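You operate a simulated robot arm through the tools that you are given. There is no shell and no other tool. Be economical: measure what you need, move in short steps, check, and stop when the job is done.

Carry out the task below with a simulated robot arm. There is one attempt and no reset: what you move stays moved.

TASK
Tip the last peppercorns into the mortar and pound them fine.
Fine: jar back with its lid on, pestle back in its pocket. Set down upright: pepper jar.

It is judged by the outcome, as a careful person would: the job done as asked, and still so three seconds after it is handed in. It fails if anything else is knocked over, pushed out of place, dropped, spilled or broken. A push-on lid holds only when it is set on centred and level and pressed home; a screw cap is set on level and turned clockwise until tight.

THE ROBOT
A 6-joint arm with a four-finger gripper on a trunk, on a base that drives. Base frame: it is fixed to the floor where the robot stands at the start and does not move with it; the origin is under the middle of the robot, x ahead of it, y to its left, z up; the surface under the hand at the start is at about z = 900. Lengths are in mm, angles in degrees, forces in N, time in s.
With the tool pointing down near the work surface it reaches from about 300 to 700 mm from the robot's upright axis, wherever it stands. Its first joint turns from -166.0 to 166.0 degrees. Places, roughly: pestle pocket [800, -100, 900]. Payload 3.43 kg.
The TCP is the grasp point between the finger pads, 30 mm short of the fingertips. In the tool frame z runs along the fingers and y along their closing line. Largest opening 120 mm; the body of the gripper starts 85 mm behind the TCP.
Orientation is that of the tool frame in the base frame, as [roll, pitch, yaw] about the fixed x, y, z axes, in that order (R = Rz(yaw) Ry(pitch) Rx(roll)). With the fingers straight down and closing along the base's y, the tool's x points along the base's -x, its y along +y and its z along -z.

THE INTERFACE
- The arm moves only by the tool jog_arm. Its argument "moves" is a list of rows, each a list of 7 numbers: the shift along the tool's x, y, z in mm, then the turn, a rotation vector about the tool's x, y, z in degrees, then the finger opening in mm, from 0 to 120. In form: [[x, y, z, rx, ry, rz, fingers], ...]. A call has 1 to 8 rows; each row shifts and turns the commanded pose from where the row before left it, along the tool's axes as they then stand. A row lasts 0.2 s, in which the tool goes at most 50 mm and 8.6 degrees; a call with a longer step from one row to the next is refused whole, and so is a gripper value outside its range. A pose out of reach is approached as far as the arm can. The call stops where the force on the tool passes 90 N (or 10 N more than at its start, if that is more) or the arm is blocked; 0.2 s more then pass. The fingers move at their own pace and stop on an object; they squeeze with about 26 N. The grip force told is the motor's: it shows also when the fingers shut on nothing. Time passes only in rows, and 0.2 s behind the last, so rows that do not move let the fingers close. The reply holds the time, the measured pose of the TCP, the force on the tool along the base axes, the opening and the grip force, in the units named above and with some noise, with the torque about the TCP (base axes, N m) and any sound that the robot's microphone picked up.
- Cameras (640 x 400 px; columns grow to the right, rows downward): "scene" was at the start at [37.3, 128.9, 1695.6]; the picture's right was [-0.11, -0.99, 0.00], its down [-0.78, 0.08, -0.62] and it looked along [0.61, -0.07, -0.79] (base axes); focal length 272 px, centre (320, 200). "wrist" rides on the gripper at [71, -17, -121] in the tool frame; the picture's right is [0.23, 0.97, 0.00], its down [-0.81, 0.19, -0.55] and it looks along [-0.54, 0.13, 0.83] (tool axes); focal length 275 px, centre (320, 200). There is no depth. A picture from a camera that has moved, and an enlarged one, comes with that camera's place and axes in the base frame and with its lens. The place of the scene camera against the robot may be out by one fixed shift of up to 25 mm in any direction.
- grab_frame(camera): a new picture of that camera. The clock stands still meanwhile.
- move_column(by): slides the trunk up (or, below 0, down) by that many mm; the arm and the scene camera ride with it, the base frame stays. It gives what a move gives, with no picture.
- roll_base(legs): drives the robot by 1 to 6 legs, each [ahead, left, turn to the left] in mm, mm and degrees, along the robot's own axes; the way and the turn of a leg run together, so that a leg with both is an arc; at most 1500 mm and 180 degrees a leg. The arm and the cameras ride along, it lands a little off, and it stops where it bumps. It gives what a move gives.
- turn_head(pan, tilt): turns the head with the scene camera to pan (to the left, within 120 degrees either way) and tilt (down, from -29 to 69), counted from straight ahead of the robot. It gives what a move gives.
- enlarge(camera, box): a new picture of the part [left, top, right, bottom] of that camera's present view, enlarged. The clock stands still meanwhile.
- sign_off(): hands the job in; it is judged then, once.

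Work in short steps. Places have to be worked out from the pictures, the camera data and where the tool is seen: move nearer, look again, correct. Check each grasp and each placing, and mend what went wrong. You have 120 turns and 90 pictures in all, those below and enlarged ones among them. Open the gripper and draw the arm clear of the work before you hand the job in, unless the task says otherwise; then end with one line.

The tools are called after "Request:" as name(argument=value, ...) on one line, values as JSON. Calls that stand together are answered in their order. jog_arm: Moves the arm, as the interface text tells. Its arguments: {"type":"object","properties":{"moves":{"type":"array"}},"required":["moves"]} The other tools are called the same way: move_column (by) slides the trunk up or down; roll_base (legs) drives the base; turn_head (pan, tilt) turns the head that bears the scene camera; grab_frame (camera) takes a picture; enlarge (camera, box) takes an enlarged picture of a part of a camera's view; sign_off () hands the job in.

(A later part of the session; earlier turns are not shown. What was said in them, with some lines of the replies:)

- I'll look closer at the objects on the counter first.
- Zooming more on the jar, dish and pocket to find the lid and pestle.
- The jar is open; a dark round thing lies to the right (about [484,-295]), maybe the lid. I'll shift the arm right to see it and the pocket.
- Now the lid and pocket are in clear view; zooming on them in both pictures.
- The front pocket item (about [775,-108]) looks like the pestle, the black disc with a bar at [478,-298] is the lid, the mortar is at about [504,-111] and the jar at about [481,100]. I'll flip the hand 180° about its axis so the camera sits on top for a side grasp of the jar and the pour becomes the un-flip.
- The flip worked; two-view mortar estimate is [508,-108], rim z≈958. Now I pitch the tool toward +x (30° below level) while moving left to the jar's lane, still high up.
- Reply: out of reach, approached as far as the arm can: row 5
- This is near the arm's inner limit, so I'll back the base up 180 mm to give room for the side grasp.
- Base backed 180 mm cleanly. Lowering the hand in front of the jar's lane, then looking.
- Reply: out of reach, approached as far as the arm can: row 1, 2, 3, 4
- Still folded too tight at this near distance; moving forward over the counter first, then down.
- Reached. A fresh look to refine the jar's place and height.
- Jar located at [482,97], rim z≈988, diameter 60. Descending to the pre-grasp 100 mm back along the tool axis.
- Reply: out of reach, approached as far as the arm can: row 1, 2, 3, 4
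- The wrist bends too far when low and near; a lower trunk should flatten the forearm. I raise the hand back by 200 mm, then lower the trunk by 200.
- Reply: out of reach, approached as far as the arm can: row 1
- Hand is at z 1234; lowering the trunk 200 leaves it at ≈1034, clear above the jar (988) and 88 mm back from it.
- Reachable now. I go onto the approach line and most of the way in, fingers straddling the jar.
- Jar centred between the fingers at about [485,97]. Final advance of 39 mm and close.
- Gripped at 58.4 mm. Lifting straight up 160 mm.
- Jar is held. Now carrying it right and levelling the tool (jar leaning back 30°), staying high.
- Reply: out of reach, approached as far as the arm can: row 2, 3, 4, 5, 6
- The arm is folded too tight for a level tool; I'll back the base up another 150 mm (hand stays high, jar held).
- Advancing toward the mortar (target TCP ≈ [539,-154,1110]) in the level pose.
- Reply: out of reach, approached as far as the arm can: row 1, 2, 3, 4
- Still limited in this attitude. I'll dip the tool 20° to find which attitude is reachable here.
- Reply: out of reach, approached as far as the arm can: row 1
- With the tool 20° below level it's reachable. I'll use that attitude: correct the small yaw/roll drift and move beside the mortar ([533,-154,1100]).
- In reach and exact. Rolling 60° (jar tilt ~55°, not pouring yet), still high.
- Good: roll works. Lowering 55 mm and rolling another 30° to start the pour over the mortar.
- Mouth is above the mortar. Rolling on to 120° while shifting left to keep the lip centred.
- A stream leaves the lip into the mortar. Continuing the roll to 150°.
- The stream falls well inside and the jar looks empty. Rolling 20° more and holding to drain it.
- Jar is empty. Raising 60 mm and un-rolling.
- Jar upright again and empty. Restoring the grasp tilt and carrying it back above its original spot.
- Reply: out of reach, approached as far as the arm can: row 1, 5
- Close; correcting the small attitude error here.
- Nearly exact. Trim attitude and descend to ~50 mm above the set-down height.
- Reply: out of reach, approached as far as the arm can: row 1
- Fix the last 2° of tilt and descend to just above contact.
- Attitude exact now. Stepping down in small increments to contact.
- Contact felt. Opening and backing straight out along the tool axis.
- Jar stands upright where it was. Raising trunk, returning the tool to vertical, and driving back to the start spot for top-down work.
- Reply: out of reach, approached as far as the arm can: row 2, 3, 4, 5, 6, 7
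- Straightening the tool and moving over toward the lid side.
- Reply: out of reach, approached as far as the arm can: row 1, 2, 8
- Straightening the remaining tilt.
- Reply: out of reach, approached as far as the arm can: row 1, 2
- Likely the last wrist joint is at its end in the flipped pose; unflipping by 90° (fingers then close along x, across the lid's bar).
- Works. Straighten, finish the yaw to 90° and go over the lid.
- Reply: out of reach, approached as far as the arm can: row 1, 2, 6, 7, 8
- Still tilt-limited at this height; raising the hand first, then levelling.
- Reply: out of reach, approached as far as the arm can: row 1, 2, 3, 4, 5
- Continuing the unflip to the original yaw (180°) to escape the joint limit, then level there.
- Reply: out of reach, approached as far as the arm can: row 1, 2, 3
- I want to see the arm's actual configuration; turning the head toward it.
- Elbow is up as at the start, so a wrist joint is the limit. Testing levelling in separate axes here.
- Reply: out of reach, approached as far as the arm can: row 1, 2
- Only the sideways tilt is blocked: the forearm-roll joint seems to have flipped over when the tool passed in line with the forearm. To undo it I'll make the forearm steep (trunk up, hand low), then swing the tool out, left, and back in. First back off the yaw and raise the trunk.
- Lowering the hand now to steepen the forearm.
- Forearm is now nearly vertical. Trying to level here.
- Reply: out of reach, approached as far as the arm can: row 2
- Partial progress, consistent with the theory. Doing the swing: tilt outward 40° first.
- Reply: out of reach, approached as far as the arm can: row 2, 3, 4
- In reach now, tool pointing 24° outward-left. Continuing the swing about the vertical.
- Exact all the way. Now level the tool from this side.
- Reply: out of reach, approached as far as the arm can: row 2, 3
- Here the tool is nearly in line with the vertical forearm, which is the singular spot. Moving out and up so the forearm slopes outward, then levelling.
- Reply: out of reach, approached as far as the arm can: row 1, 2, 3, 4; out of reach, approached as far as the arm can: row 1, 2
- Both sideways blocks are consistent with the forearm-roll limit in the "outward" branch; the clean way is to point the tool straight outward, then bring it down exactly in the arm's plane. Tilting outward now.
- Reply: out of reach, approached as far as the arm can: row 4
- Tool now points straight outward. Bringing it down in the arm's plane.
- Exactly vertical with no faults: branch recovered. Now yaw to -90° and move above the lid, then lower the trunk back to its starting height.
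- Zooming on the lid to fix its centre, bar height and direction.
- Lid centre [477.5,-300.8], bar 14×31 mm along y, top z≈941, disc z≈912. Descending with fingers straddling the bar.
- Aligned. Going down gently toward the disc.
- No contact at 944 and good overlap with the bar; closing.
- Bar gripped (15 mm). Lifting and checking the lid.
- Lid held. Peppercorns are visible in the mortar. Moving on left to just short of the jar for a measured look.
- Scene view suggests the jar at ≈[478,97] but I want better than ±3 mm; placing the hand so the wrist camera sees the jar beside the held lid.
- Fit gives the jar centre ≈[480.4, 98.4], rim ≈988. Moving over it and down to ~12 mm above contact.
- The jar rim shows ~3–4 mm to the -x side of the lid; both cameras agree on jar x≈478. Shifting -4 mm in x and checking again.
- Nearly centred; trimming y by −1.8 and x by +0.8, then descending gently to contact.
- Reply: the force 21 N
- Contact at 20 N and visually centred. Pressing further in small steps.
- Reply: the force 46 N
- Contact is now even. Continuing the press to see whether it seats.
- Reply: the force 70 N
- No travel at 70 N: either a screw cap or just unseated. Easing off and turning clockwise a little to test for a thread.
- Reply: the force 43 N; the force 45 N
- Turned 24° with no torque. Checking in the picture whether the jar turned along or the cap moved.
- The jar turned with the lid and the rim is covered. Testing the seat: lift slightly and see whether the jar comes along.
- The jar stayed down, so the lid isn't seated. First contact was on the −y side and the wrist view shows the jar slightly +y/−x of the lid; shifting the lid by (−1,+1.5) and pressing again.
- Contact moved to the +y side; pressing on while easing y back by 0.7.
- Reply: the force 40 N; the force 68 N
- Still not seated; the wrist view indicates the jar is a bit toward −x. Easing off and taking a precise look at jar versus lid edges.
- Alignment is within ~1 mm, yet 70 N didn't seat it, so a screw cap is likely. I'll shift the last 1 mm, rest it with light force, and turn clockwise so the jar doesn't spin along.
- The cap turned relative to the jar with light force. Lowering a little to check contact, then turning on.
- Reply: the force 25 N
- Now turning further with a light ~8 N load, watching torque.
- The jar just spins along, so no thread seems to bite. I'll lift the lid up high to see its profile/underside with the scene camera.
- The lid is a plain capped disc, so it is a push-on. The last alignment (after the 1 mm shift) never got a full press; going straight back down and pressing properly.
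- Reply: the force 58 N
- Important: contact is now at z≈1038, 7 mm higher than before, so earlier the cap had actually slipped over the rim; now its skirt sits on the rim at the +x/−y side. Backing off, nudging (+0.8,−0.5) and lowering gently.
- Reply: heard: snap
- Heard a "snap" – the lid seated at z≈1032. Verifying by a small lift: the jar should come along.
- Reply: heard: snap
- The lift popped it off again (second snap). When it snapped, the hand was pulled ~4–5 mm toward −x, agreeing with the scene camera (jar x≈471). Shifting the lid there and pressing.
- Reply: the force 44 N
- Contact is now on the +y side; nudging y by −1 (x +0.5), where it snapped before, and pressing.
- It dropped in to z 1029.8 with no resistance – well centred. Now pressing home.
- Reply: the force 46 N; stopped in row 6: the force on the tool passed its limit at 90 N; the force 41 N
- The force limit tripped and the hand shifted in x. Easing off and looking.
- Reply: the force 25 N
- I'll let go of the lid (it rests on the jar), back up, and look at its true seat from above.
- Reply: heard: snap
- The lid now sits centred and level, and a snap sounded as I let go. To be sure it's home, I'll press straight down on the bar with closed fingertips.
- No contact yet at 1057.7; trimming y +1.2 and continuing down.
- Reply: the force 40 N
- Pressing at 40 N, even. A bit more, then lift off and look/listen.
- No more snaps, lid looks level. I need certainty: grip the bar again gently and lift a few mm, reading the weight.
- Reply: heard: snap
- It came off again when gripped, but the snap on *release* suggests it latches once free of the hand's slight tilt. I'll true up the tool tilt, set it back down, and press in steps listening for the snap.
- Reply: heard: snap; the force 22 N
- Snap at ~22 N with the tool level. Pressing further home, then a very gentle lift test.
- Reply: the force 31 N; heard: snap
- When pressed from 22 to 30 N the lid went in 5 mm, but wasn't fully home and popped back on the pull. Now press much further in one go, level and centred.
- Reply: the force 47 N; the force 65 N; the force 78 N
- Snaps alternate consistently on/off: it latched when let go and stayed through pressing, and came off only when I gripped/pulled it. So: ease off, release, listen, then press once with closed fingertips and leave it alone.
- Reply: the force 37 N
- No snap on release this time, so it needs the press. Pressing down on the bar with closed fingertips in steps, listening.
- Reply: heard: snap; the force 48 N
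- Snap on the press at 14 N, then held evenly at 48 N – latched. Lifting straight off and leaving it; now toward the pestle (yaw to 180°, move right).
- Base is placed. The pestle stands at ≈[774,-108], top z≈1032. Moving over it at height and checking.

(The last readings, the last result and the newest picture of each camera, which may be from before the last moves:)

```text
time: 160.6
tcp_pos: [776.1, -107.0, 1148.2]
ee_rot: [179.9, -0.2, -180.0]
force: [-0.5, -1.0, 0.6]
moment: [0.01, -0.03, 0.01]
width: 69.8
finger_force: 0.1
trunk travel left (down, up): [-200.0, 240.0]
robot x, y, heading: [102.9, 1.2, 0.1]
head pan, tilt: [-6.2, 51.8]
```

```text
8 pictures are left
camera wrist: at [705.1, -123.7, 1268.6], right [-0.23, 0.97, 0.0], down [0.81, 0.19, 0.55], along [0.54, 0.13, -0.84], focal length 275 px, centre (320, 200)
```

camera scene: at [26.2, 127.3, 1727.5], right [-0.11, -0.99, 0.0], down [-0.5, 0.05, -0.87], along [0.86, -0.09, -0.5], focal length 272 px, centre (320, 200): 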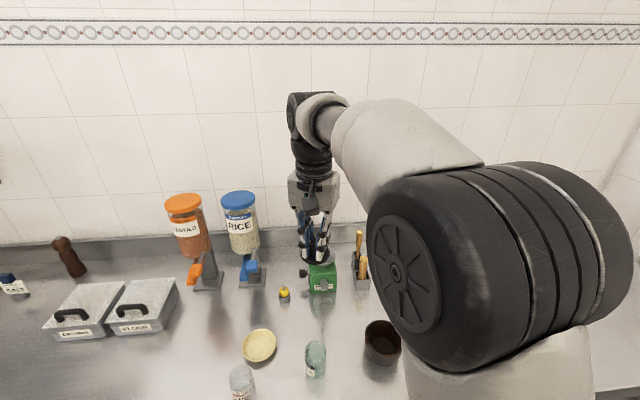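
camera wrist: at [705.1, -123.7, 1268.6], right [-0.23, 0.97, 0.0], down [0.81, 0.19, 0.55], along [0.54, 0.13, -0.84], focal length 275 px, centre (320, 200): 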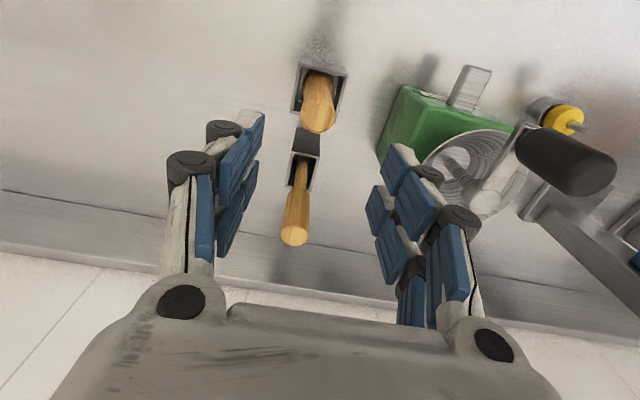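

Pestle top confirmed at [775.5,-108] (slight lean). Rear tool stays clear behind. Descending to grip the handle and closing.

Request:
jog_arm(moves=[[2, -1, 40, 0, 0, 0, 70], [0, 0, 45, 0, 0, 0, 70], [0, 0, 45, 0, 0, 0, 70], [0, 0, 12, 0, 0, 0, 70], [0, 0, 0, 0, 0, 0, 10], [0, 0, 0, 0, 0, 0, 10], [0, 0, 0, 0, 0, 0, 10], [0, 0, 0, 0, 0, 0, 10]])

Request:
grab_frame(camera="wrist")

```text
time: 162.4
tcp_pos: [772.5, -107.9, 1005.0]
ee_rot: [180.0, -0.3, -180.0]
force: [-0.2, -0.2, 0.0]
moment: [-0.01, -0.02, -0.01]
width: 26.8
finger_force: 26.0
trunk travel left (down, up): [-200.0, 240.0]
robot x, y, heading: [107.2, 0.8, -0.1]
head pan, tilt: [-6.2, 51.8]
```

```text
7 pictures are left
camera wrist: at [701.7, -125.4, 1126.9], right [-0.23, 0.97, 0.0], down [0.81, 0.19, 0.55], along [0.54, 0.13, -0.83], focal length 275 px, centre (320, 200)
```

wrist: 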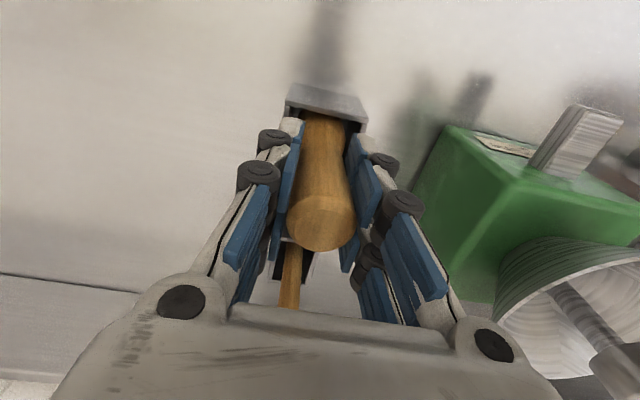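

Handle gripped (26.8 mm). Lifting straight out and carrying it over the mortar.

Request:
jog_arm(moves=[[0, 0, -20, 0, 0, 0, 10], [0, 0, -40, 0, 0, 0, 10], [0, 0, -45, 0, 0, 0, 10], [0, 0, -45, 0, 0, 0, 10], [0, 0, 0, 0, 0, 0, 10]])

Request:
jog_arm(moves=[[44, 0, 0, 0, 0, 0, 10], [44, 0, 0, 0, 0, 0, 10], [44, 0, 0, 0, 0, 0, 10], [44, 0, 0, 0, 0, 0, 10], [44, 0, 0, 0, 0, 0, 10], [44, 0, 0, 0, 0, 0, 10], [0, 0, 0, 0, 0, 0, 10]])

Request:
grab_frame(camera="wrist")

Request:
grab_frame(camera="scene")

```text
time: 163.6
tcp_pos: [772.4, -112.0, 1154.3]
ee_rot: [179.9, -0.2, 180.0]
force: [0.3, 0.0, -1.5]
moment: [0.04, 0.02, -0.03]
width: 26.8
finger_force: 26.2
trunk travel left (down, up): [-200.0, 240.0]
robot x, y, heading: [103.0, 1.0, -0.0]
head pan, tilt: [-6.2, 51.8]
```

```text
time: 165.2
tcp_pos: [506.4, -109.3, 1158.9]
ee_rot: [179.8, -0.1, 179.9]
force: [-0.6, -0.6, -1.4]
moment: [-0.01, 0.02, -0.03]
width: 26.4
finger_force: 25.8
trunk travel left (down, up): [-200.0, 240.0]
robot x, y, heading: [100.1, -0.8, 0.0]
head pan, tilt: [-6.2, 51.8]
```

```text
6 pictures are left
camera wrist: at [435.9, -124.9, 1280.6], right [-0.23, 0.97, 0.0], down [0.81, 0.19, 0.55], along [0.54, 0.13, -0.83], focal length 275 px, centre (320, 200)
```

wrist: 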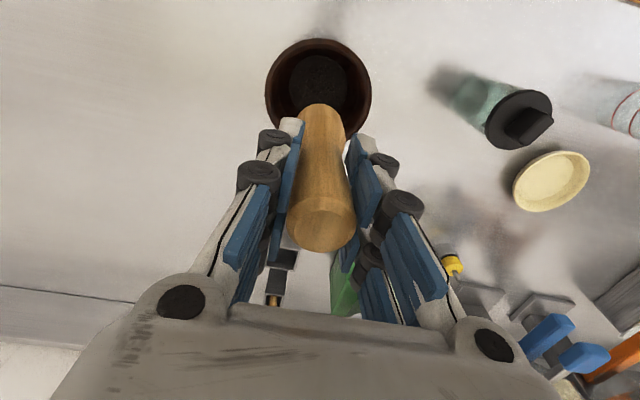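

```text
5 pictures are left
camera scene: at [142.3, 128.9, 1695.6], right [-0.11, -0.99, 0.0], down [-0.78, 0.08, -0.62], along [0.61, -0.07, -0.79], focal length 272 px, centre (320, 200)
```

scene: 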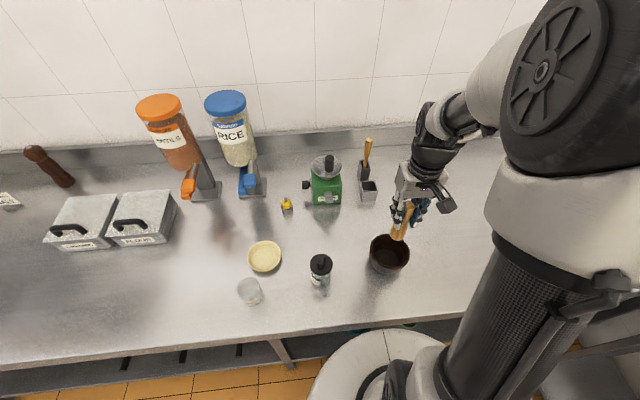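

Pestle hangs above the mortar centre (mortar ≈[505,-110]); the lidded jar stands fine. Lowering into the mortar and finding the floor.

Request:
jog_arm(moves=[[0, -0.7, 40, 0, 0, 0, 10], [0, 0, 40, 0, 0, 0, 10], [0, 0, 30, 0, 0, 0, 10], [0, 0, 10, 0, 0, 0, 10], [0, 0, 5, 0, 0, 0, 10], [0, 0, 5, 0, 0, 0, 10], [0, 0, 0, 0, 0, 0, 10]])

Request:
jog_arm(moves=[[0, 0, 3, 0, 0, 0, 10], [0, 0, 3, 0, 0, 0, 10], [0, 0, 3, 0, 0, 0, 10], [0, 0, 0, 0, 0, 0, 10]])

```text
time: 166.8
tcp_pos: [506.8, -108.7, 1025.3]
ee_rot: [-180.0, -0.2, 180.0]
force: [-0.4, 0.1, -2.9]
moment: [-0.01, 0.01, -0.02]
width: 26.7
finger_force: 26.1
trunk travel left (down, up): [-200.0, 240.0]
robot x, y, heading: [101.9, 1.0, -0.1]
head pan, tilt: [-6.2, 51.8]
```

```text
time: 167.8
tcp_pos: [507.5, -109.1, 1015.5]
ee_rot: [-180.0, -0.2, -180.0]
force: [-0.2, 0.2, -1.8]
moment: [0.01, 0.01, 0.02]
width: 26.7
finger_force: 25.5
trunk travel left (down, up): [-200.0, 240.0]
robot x, y, heading: [101.1, 2.6, -0.2]
head pan, tilt: [-6.2, 51.8]
```

No contact yet at 1015; continuing carefully (fingertips still above the rim).

Request:
jog_arm(moves=[[0, 0, 2, 0, 0, 0, 10], [0, 0, 2, 0, 0, 0, 10], [0, 0, 2, 0, 0, 0, 10], [0, 0, 0, 0, 0, 0, 10]])

Request:
jog_arm(moves=[[0, 0, 1.5, 0, 0, 0, 10], [0, 0, 1.5, 0, 0, 0, 10], [0, 0, 1.5, 0, 0, 0, 10], [0, 0, 0, 0, 0, 0, 10]])

```text
time: 168.8
tcp_pos: [507.4, -110.4, 1011.6]
ee_rot: [-179.9, 0.0, -180.0]
force: [0.9, -2.8, 22.9]
moment: [-0.1, -0.14, 0.0]
width: 27.0
finger_force: 26.0
trunk travel left (down, up): [-200.0, 240.0]
robot x, y, heading: [104.8, -0.0, 0.1]
head pan, tilt: [-6.2, 51.8]
```

```text
time: 169.8
tcp_pos: [508.3, -108.7, 1006.4]
ee_rot: [180.0, -0.1, 180.0]
force: [1.5, -6.6, 20.3]
moment: [-0.21, -0.12, 0.01]
width: 26.5
finger_force: 26.0
trunk travel left (down, up): [-200.0, 240.0]
robot x, y, heading: [105.9, 1.0, -0.1]
head pan, tilt: [-6.2, 51.8]
```

Contact at ≈1011 with ~20+ N. Pounding: repeated up/down strokes, slightly varied in place.

Request:
jog_arm(moves=[[0, 0, -22, 0, 0, 0, 10], [0, 0, 23, 0, 0, 0, 10], [6, 0, -22, 0, 0, 0, 10], [0, 0, 22.5, 0, 0, 0, 10], [-6, 6, -22, 0, 0, 0, 10], [0, 0, 22.5, 0, 0, 0, 10], [0, -6, -22, 0, 0, 0, 10], [0, 0, 22.5, 0, 0, 0, 10]])

Request:
jog_arm(moves=[[0, 0, -22, 0, 0, 0, 10], [0, 0, 22.5, 0, 0, 0, 10], [-6, 0, -22, 0, 0, 0, 10], [0, 0, 22.5, 0, 0, 0, 10], [6, -6, -22, 0, 0, 0, 10], [0, 0, 22.5, 0, 0, 0, 10], [0, 6, -22, 0, 0, 0, 10], [0, 0, 22.5, 0, 0, 0, 10]])

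```text
time: 171.6
tcp_pos: [508.9, -108.3, 1006.9]
ee_rot: [180.0, -0.3, -180.0]
force: [-0.3, 0.6, -1.6]
moment: [0.01, 0.02, -0.01]
width: 26.9
finger_force: 26.2
trunk travel left (down, up): [-200.0, 240.0]
robot x, y, heading: [104.9, -0.4, -0.0]
head pan, tilt: [-6.2, 51.8]
```

```text
time: 173.4
tcp_pos: [507.0, -107.9, 1001.3]
ee_rot: [-179.9, 0.0, -180.0]
force: [-1.5, 0.8, 4.8]
moment: [-0.07, 0.0, 0.0]
width: 27.1
finger_force: 26.2
trunk travel left (down, up): [-200.0, 240.0]
robot x, y, heading: [105.7, 1.2, -0.0]
head pan, tilt: [-6.2, 51.8]
```

Another round of harder strokes, then raise and look inside.

Request:
jog_arm(moves=[[0, 0, -25, 0, 0, 0, 10], [0, 0, 26.5, 0, 0, 0, 10], [5, 5, -25, 0, 0, 0, 10], [0, 0, 25.5, 0, 0, 0, 10], [-10, 0, -25, 0, 0, 0, 10], [0, 0, 25.5, 0, 0, 0, 10], [0, -10, -25, 0, 0, 0, 10], [0, 0, 25.5, 0, 0, 0, 10]])

Request:
jog_arm(moves=[[10, 0, -25, 0, 0, 0, 10], [0, 0, 25.5, 0, 0, 0, 10], [-5, 5, -25, 0, 0, 0, 10], [0, 0, 25.5, 0, 0, 0, 10], [0, 0, -25, 0, 0, 0, 10], [0, 0, 25.5, 0, 0, 0, 10], [0, 0, -25, 0, 0, 0, 10], [0, 0, 25.5, 0, 0, 0, 10]])

Request:
jog_arm(moves=[[0, 0, -45, 0, 0, 0, 10], [0, 0, -45, 0, 0, 0, 10], [0, 0, -45, 0, 0, 0, 10], [0, 0, 0, 0, 0, 0, 10]])

Request:
enlarge(camera="wrist", box=[240, 20, 400, 260])

```text
time: 175.2
tcp_pos: [511.2, -114.2, 1000.7]
ee_rot: [-180.0, -0.1, -180.0]
force: [1.2, -1.2, -0.7]
moment: [0.03, 0.04, 0.01]
width: 26.4
finger_force: 25.0
trunk travel left (down, up): [-200.0, 240.0]
robot x, y, heading: [105.1, -0.6, -0.0]
head pan, tilt: [-6.2, 51.8]
```

```text
time: 177.0
tcp_pos: [507.5, -108.9, 997.2]
ee_rot: [-180.0, 0.0, -180.0]
force: [1.5, 0.4, 2.8]
moment: [0.03, -0.11, 0.02]
width: 26.5
finger_force: 26.3
trunk travel left (down, up): [-200.0, 240.0]
robot x, y, heading: [103.6, 0.3, 0.1]
head pan, tilt: [-6.2, 51.8]
```

```text
time: 178.0
tcp_pos: [507.1, -111.5, 1131.9]
ee_rot: [179.9, -0.2, 180.0]
force: [0.7, 0.0, -2.8]
moment: [0.01, 0.02, -0.05]
width: 26.8
finger_force: 26.1
trunk travel left (down, up): [-200.0, 240.0]
robot x, y, heading: [104.6, 3.7, -0.2]
head pan, tilt: [-6.2, 51.8]
```

```text
1.67 times, centred on (320, 140) of wrist
camera zoom: at [436.2, -127.0, 1253.1], right [-0.23, 0.97, 0.0], down [0.81, 0.19, 0.55], along [0.53, 0.13, -0.84], focal length 459 px, centre (320, 300)
```

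zoom: 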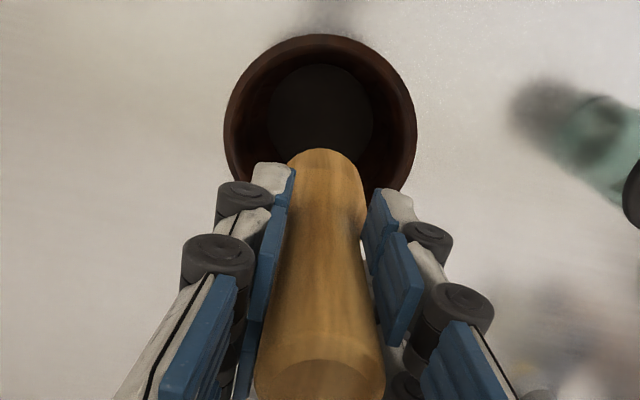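

The contents look smooth now rather than grainy; a closer look to confirm.

Request:
enlarge(camera="wrist", box=[280, 35, 360, 95])

```text
6.67 times, centred on (320, 65) of wrist
camera zoom: at [436.2, -127.0, 1253.1], right [-0.23, 0.97, 0.0], down [0.81, 0.19, 0.55], along [0.53, 0.13, -0.84], focal length 1835 px, centre (320, 1100)
```

zoom: 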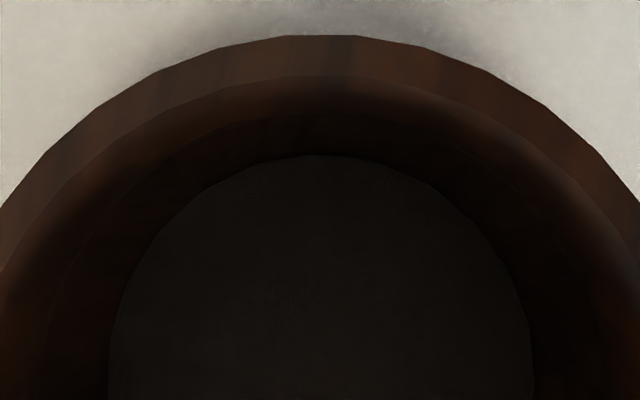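

Ground fine. Returning the pestle above its pocket along the reverse of the exact path.

Request:
jog_arm(moves=[[0, 0, -22, 0, 0, 0, 10], [-44, 0.7, 0, 0, 0, 0, 10], [-44, 0, 0, 0, 0, 0, 10], [-44, 0, 0, 0, 0, 0, 10], [-44, 0, 0, 0, 0, 0, 10], [-44, 0, 0, 0, 0, 0, 10], [-44, 0, 0, 0, 0, 0, 10], [0, 0, 0, 0, 0, 0, 10]])

Request:
grab_frame(camera="wrist")

```text
time: 179.8
tcp_pos: [771.1, -107.7, 1151.6]
ee_rot: [179.9, -0.2, 180.0]
force: [0.3, 0.3, -2.0]
moment: [0.01, -0.04, 0.0]
width: 26.7
finger_force: 25.9
trunk travel left (down, up): [-200.0, 240.0]
robot x, y, heading: [100.9, 1.1, -0.3]
head pan, tilt: [-6.2, 51.8]
```

```text
2 pictures are left
camera wrist: at [699.9, -124.0, 1272.7], right [-0.23, 0.97, 0.0], down [0.81, 0.19, 0.55], along [0.54, 0.13, -0.84], focal length 275 px, centre (320, 200)
```

wrist: 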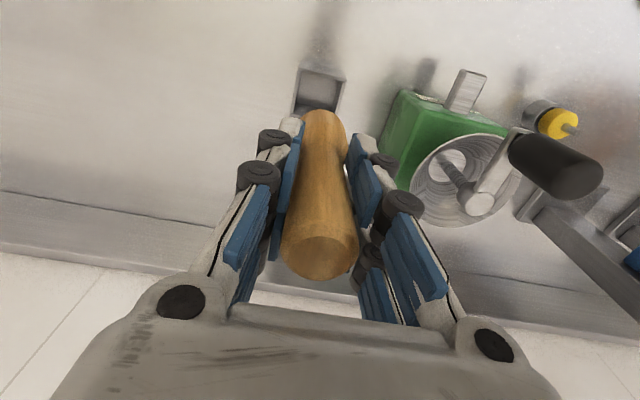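

Pestle hangs vertical over its pocket mouth with a few mm margin. Lowering: first to entry, checking forces.

Request:
jog_arm(moves=[[1.5, 0, 45, 0, 0, 0, 10], [0, 0, 40, 0, 0, 0, 10], [0, 0, 15, 0, 0, 0, 10], [0, 0, 10, 0, 0, 0, 10], [0, 0, 10, 0, 0, 0, 10], [0, 0, 0, 0, 0, 0, 10]])

Request:
jog_arm(moves=[[0, 0, 10, 0, 0, 0, 10], [0, 0, 10, 0, 0, 0, 10], [0, 0, 8, 0, 0, 0, 10], [0, 0, 4, 0, 0, 0, 10], [0, 0, 0, 0, 0, 0, 10]])

```text
time: 181.2
tcp_pos: [769.0, -107.6, 1034.2]
ee_rot: [180.0, -0.2, 179.9]
force: [0.1, -0.5, -1.7]
moment: [-0.03, 0.02, 0.04]
width: 26.7
finger_force: 26.3
trunk travel left (down, up): [-200.0, 240.0]
robot x, y, heading: [101.1, -0.4, -0.2]
head pan, tilt: [-6.2, 51.8]
```

```text
time: 182.4
tcp_pos: [768.4, -108.0, 1001.7]
ee_rot: [180.0, -0.1, 180.0]
force: [0.2, -0.4, -1.5]
moment: [-0.02, -0.01, -0.01]
width: 26.6
finger_force: 26.1
trunk travel left (down, up): [-200.0, 240.0]
robot x, y, heading: [102.6, 1.1, 0.3]
head pan, tilt: [-6.2, 51.8]
```

It's entering freely (no side force). Stepping on to the pocket floor.

Request:
jog_arm(moves=[[0, 0, 3, 0, 0, 0, 10], [0, 0, 3, 0, 0, 0, 10], [0, 0, 2, 0, 0, 0, 10], [0, 0, 0, 0, 0, 0, 10]])

Request:
jog_arm(moves=[[0, 0, 1.5, 0, 0, 0, 10], [0, 0, 1.5, 0, 0, 0, 10], [0, 0, 0, 0, 0, 0, 10]])

```text
time: 183.4
tcp_pos: [770.0, -107.2, 992.5]
ee_rot: [179.9, -0.1, -180.0]
force: [0.5, 0.4, -1.6]
moment: [0.01, 0.0, 0.0]
width: 26.7
finger_force: 25.5
trunk travel left (down, up): [-200.0, 240.0]
robot x, y, heading: [100.2, -1.5, 0.0]
head pan, tilt: [-6.2, 51.8]
```

```text
time: 184.2
tcp_pos: [769.3, -108.9, 990.0]
ee_rot: [-180.0, -0.2, -180.0]
force: [-0.6, -0.3, -1.1]
moment: [0.01, 0.0, 0.0]
width: 26.7
finger_force: 26.1
trunk travel left (down, up): [-200.0, 240.0]
robot x, y, heading: [108.2, -0.6, 0.0]
head pan, tilt: [-6.2, 51.8]
```

Almost down; two more small steps, then release and withdraw straight up.

Request:
jog_arm(moves=[[0, 0, 1.5, 0, 0, 0, 10], [0, 0, 1.5, 0, 0, 0, 10], [0, 0, 0, 0, 0, 0, 10]])

Request:
jog_arm(moves=[[0, 0, 0, 0, 0, 0, 40], [0, 0, 0, 0, 0, 0, 60], [0, 0, 0, 0, 0, 0, 66], [0, 0, -20, 0, 0, 0, 66], [0, 0, -45, 0, 0, 0, 66], [0, 0, -45, 0, 0, 0, 66], [0, 0, -45, 0, 0, 0, 66], [0, 0, -40, 0, 0, 0, 66]])

Request:
jog_arm(moves=[[45, 0, 0, 0, 0, 0, 66], [45, 0, 0, 0, 0, 0, 66], [45, -20, 0, 0, 0, 0, 66], [45, -40, 0, 0, 0, 0, 66], [45, -40, 0, 0, 0, 0, 66], [20, -40, 0, 0, 0, 0, 66], [0, -40, 0, 0, 0, 0, 66]])

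Request:
grab_frame(camera="scene")

```text
time: 185.0
tcp_pos: [769.7, -108.2, 990.5]
ee_rot: [180.0, 0.1, -180.0]
force: [-2.3, -0.9, 17.9]
moment: [0.01, 0.33, 0.02]
width: 27.0
finger_force: 25.8
trunk travel left (down, up): [-200.0, 240.0]
robot x, y, heading: [105.6, 1.8, 0.0]
head pan, tilt: [-6.2, 51.8]
```

```text
time: 186.8
tcp_pos: [769.5, -107.4, 1182.0]
ee_rot: [-180.0, -0.2, -179.9]
force: [-0.4, 0.4, 0.3]
moment: [-0.03, -0.03, 0.0]
width: 66.0
finger_force: 0.1
trunk travel left (down, up): [-200.0, 240.0]
robot x, y, heading: [103.4, 0.8, -0.0]
head pan, tilt: [-6.2, 51.8]
```

```text
refused: row 4 steps farther than a row can; nothing moved
```

```text
1 pictures are left
camera scene: at [140.5, 129.0, 1695.7], right [-0.11, -0.99, 0.0], down [-0.78, 0.08, -0.62], along [0.62, -0.07, -0.79], focal length 272 px, centre (320, 200)
```

scene: 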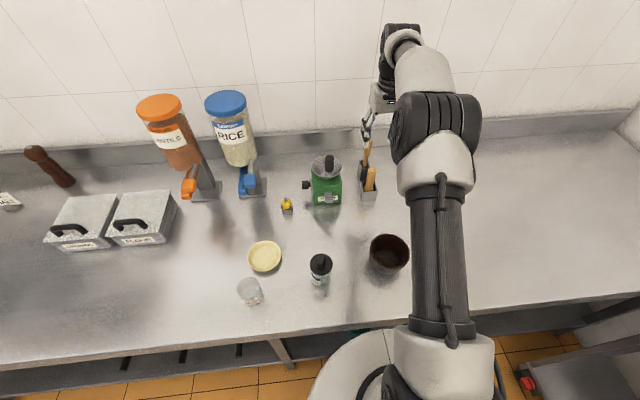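

Pestle floor contact felt and it now stands in its pocket. Withdrawing the arm to the free space at the right and taking a last look at the jar.

Request:
jog_arm(moves=[[40, 0, -10, 0, 0, 0, 66], [40, 0, 0, 0, 0, 0, 66], [40, -15, 0, 0, 0, 0, 66], [30, -30, 0, 0, 0, 0, 66], [30, -30, 0, 0, 0, 0, 66], [20, -30, 0, 0, 0, 0, 66], [0, -40, 0, 0, 0, 0, 66]])

Request:
enlarge(camera="scene", box=[290, 140, 410, 300])

```text
time: 188.4
tcp_pos: [569.5, -254.5, 1189.4]
ee_rot: [179.9, -0.3, -180.0]
force: [0.3, -0.4, -0.6]
moment: [0.02, 0.04, 0.0]
width: 65.7
finger_force: 0.1
trunk travel left (down, up): [-200.0, 240.0]
robot x, y, heading: [101.9, -3.7, -0.0]
head pan, tilt: [-6.2, 51.8]
```

```text
2.50 times, centred on (350, 220) of scene
camera zoom: at [141.5, 127.4, 1695.8], right [-0.11, -0.99, 0.0], down [-0.78, 0.09, -0.62], along [0.61, -0.07, -0.79], focal length 681 px, centre (245, 150)
```

zoom: 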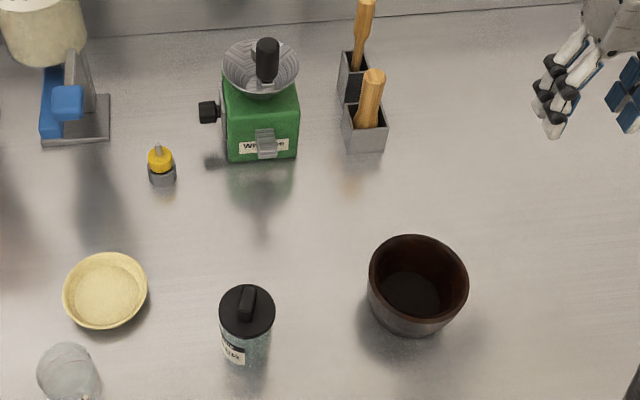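

The jar stands upright with its lid level, the pestle is in its pocket, the pepper is ground in the mortar, nothing else is disturbed, and the arm is clear. Handing in.

Request:
sign_off()

```text
The job is handed in.
```

The peppercorns are in the mortar and look finely ground. The pestle is back in its pocket, and the pepper jar is upright about 10 mm from its original spot, label turned. The lid sits level and snapped on, but it came off in every lift test. After the final press I left it untouched, so whether it holds is unproven.
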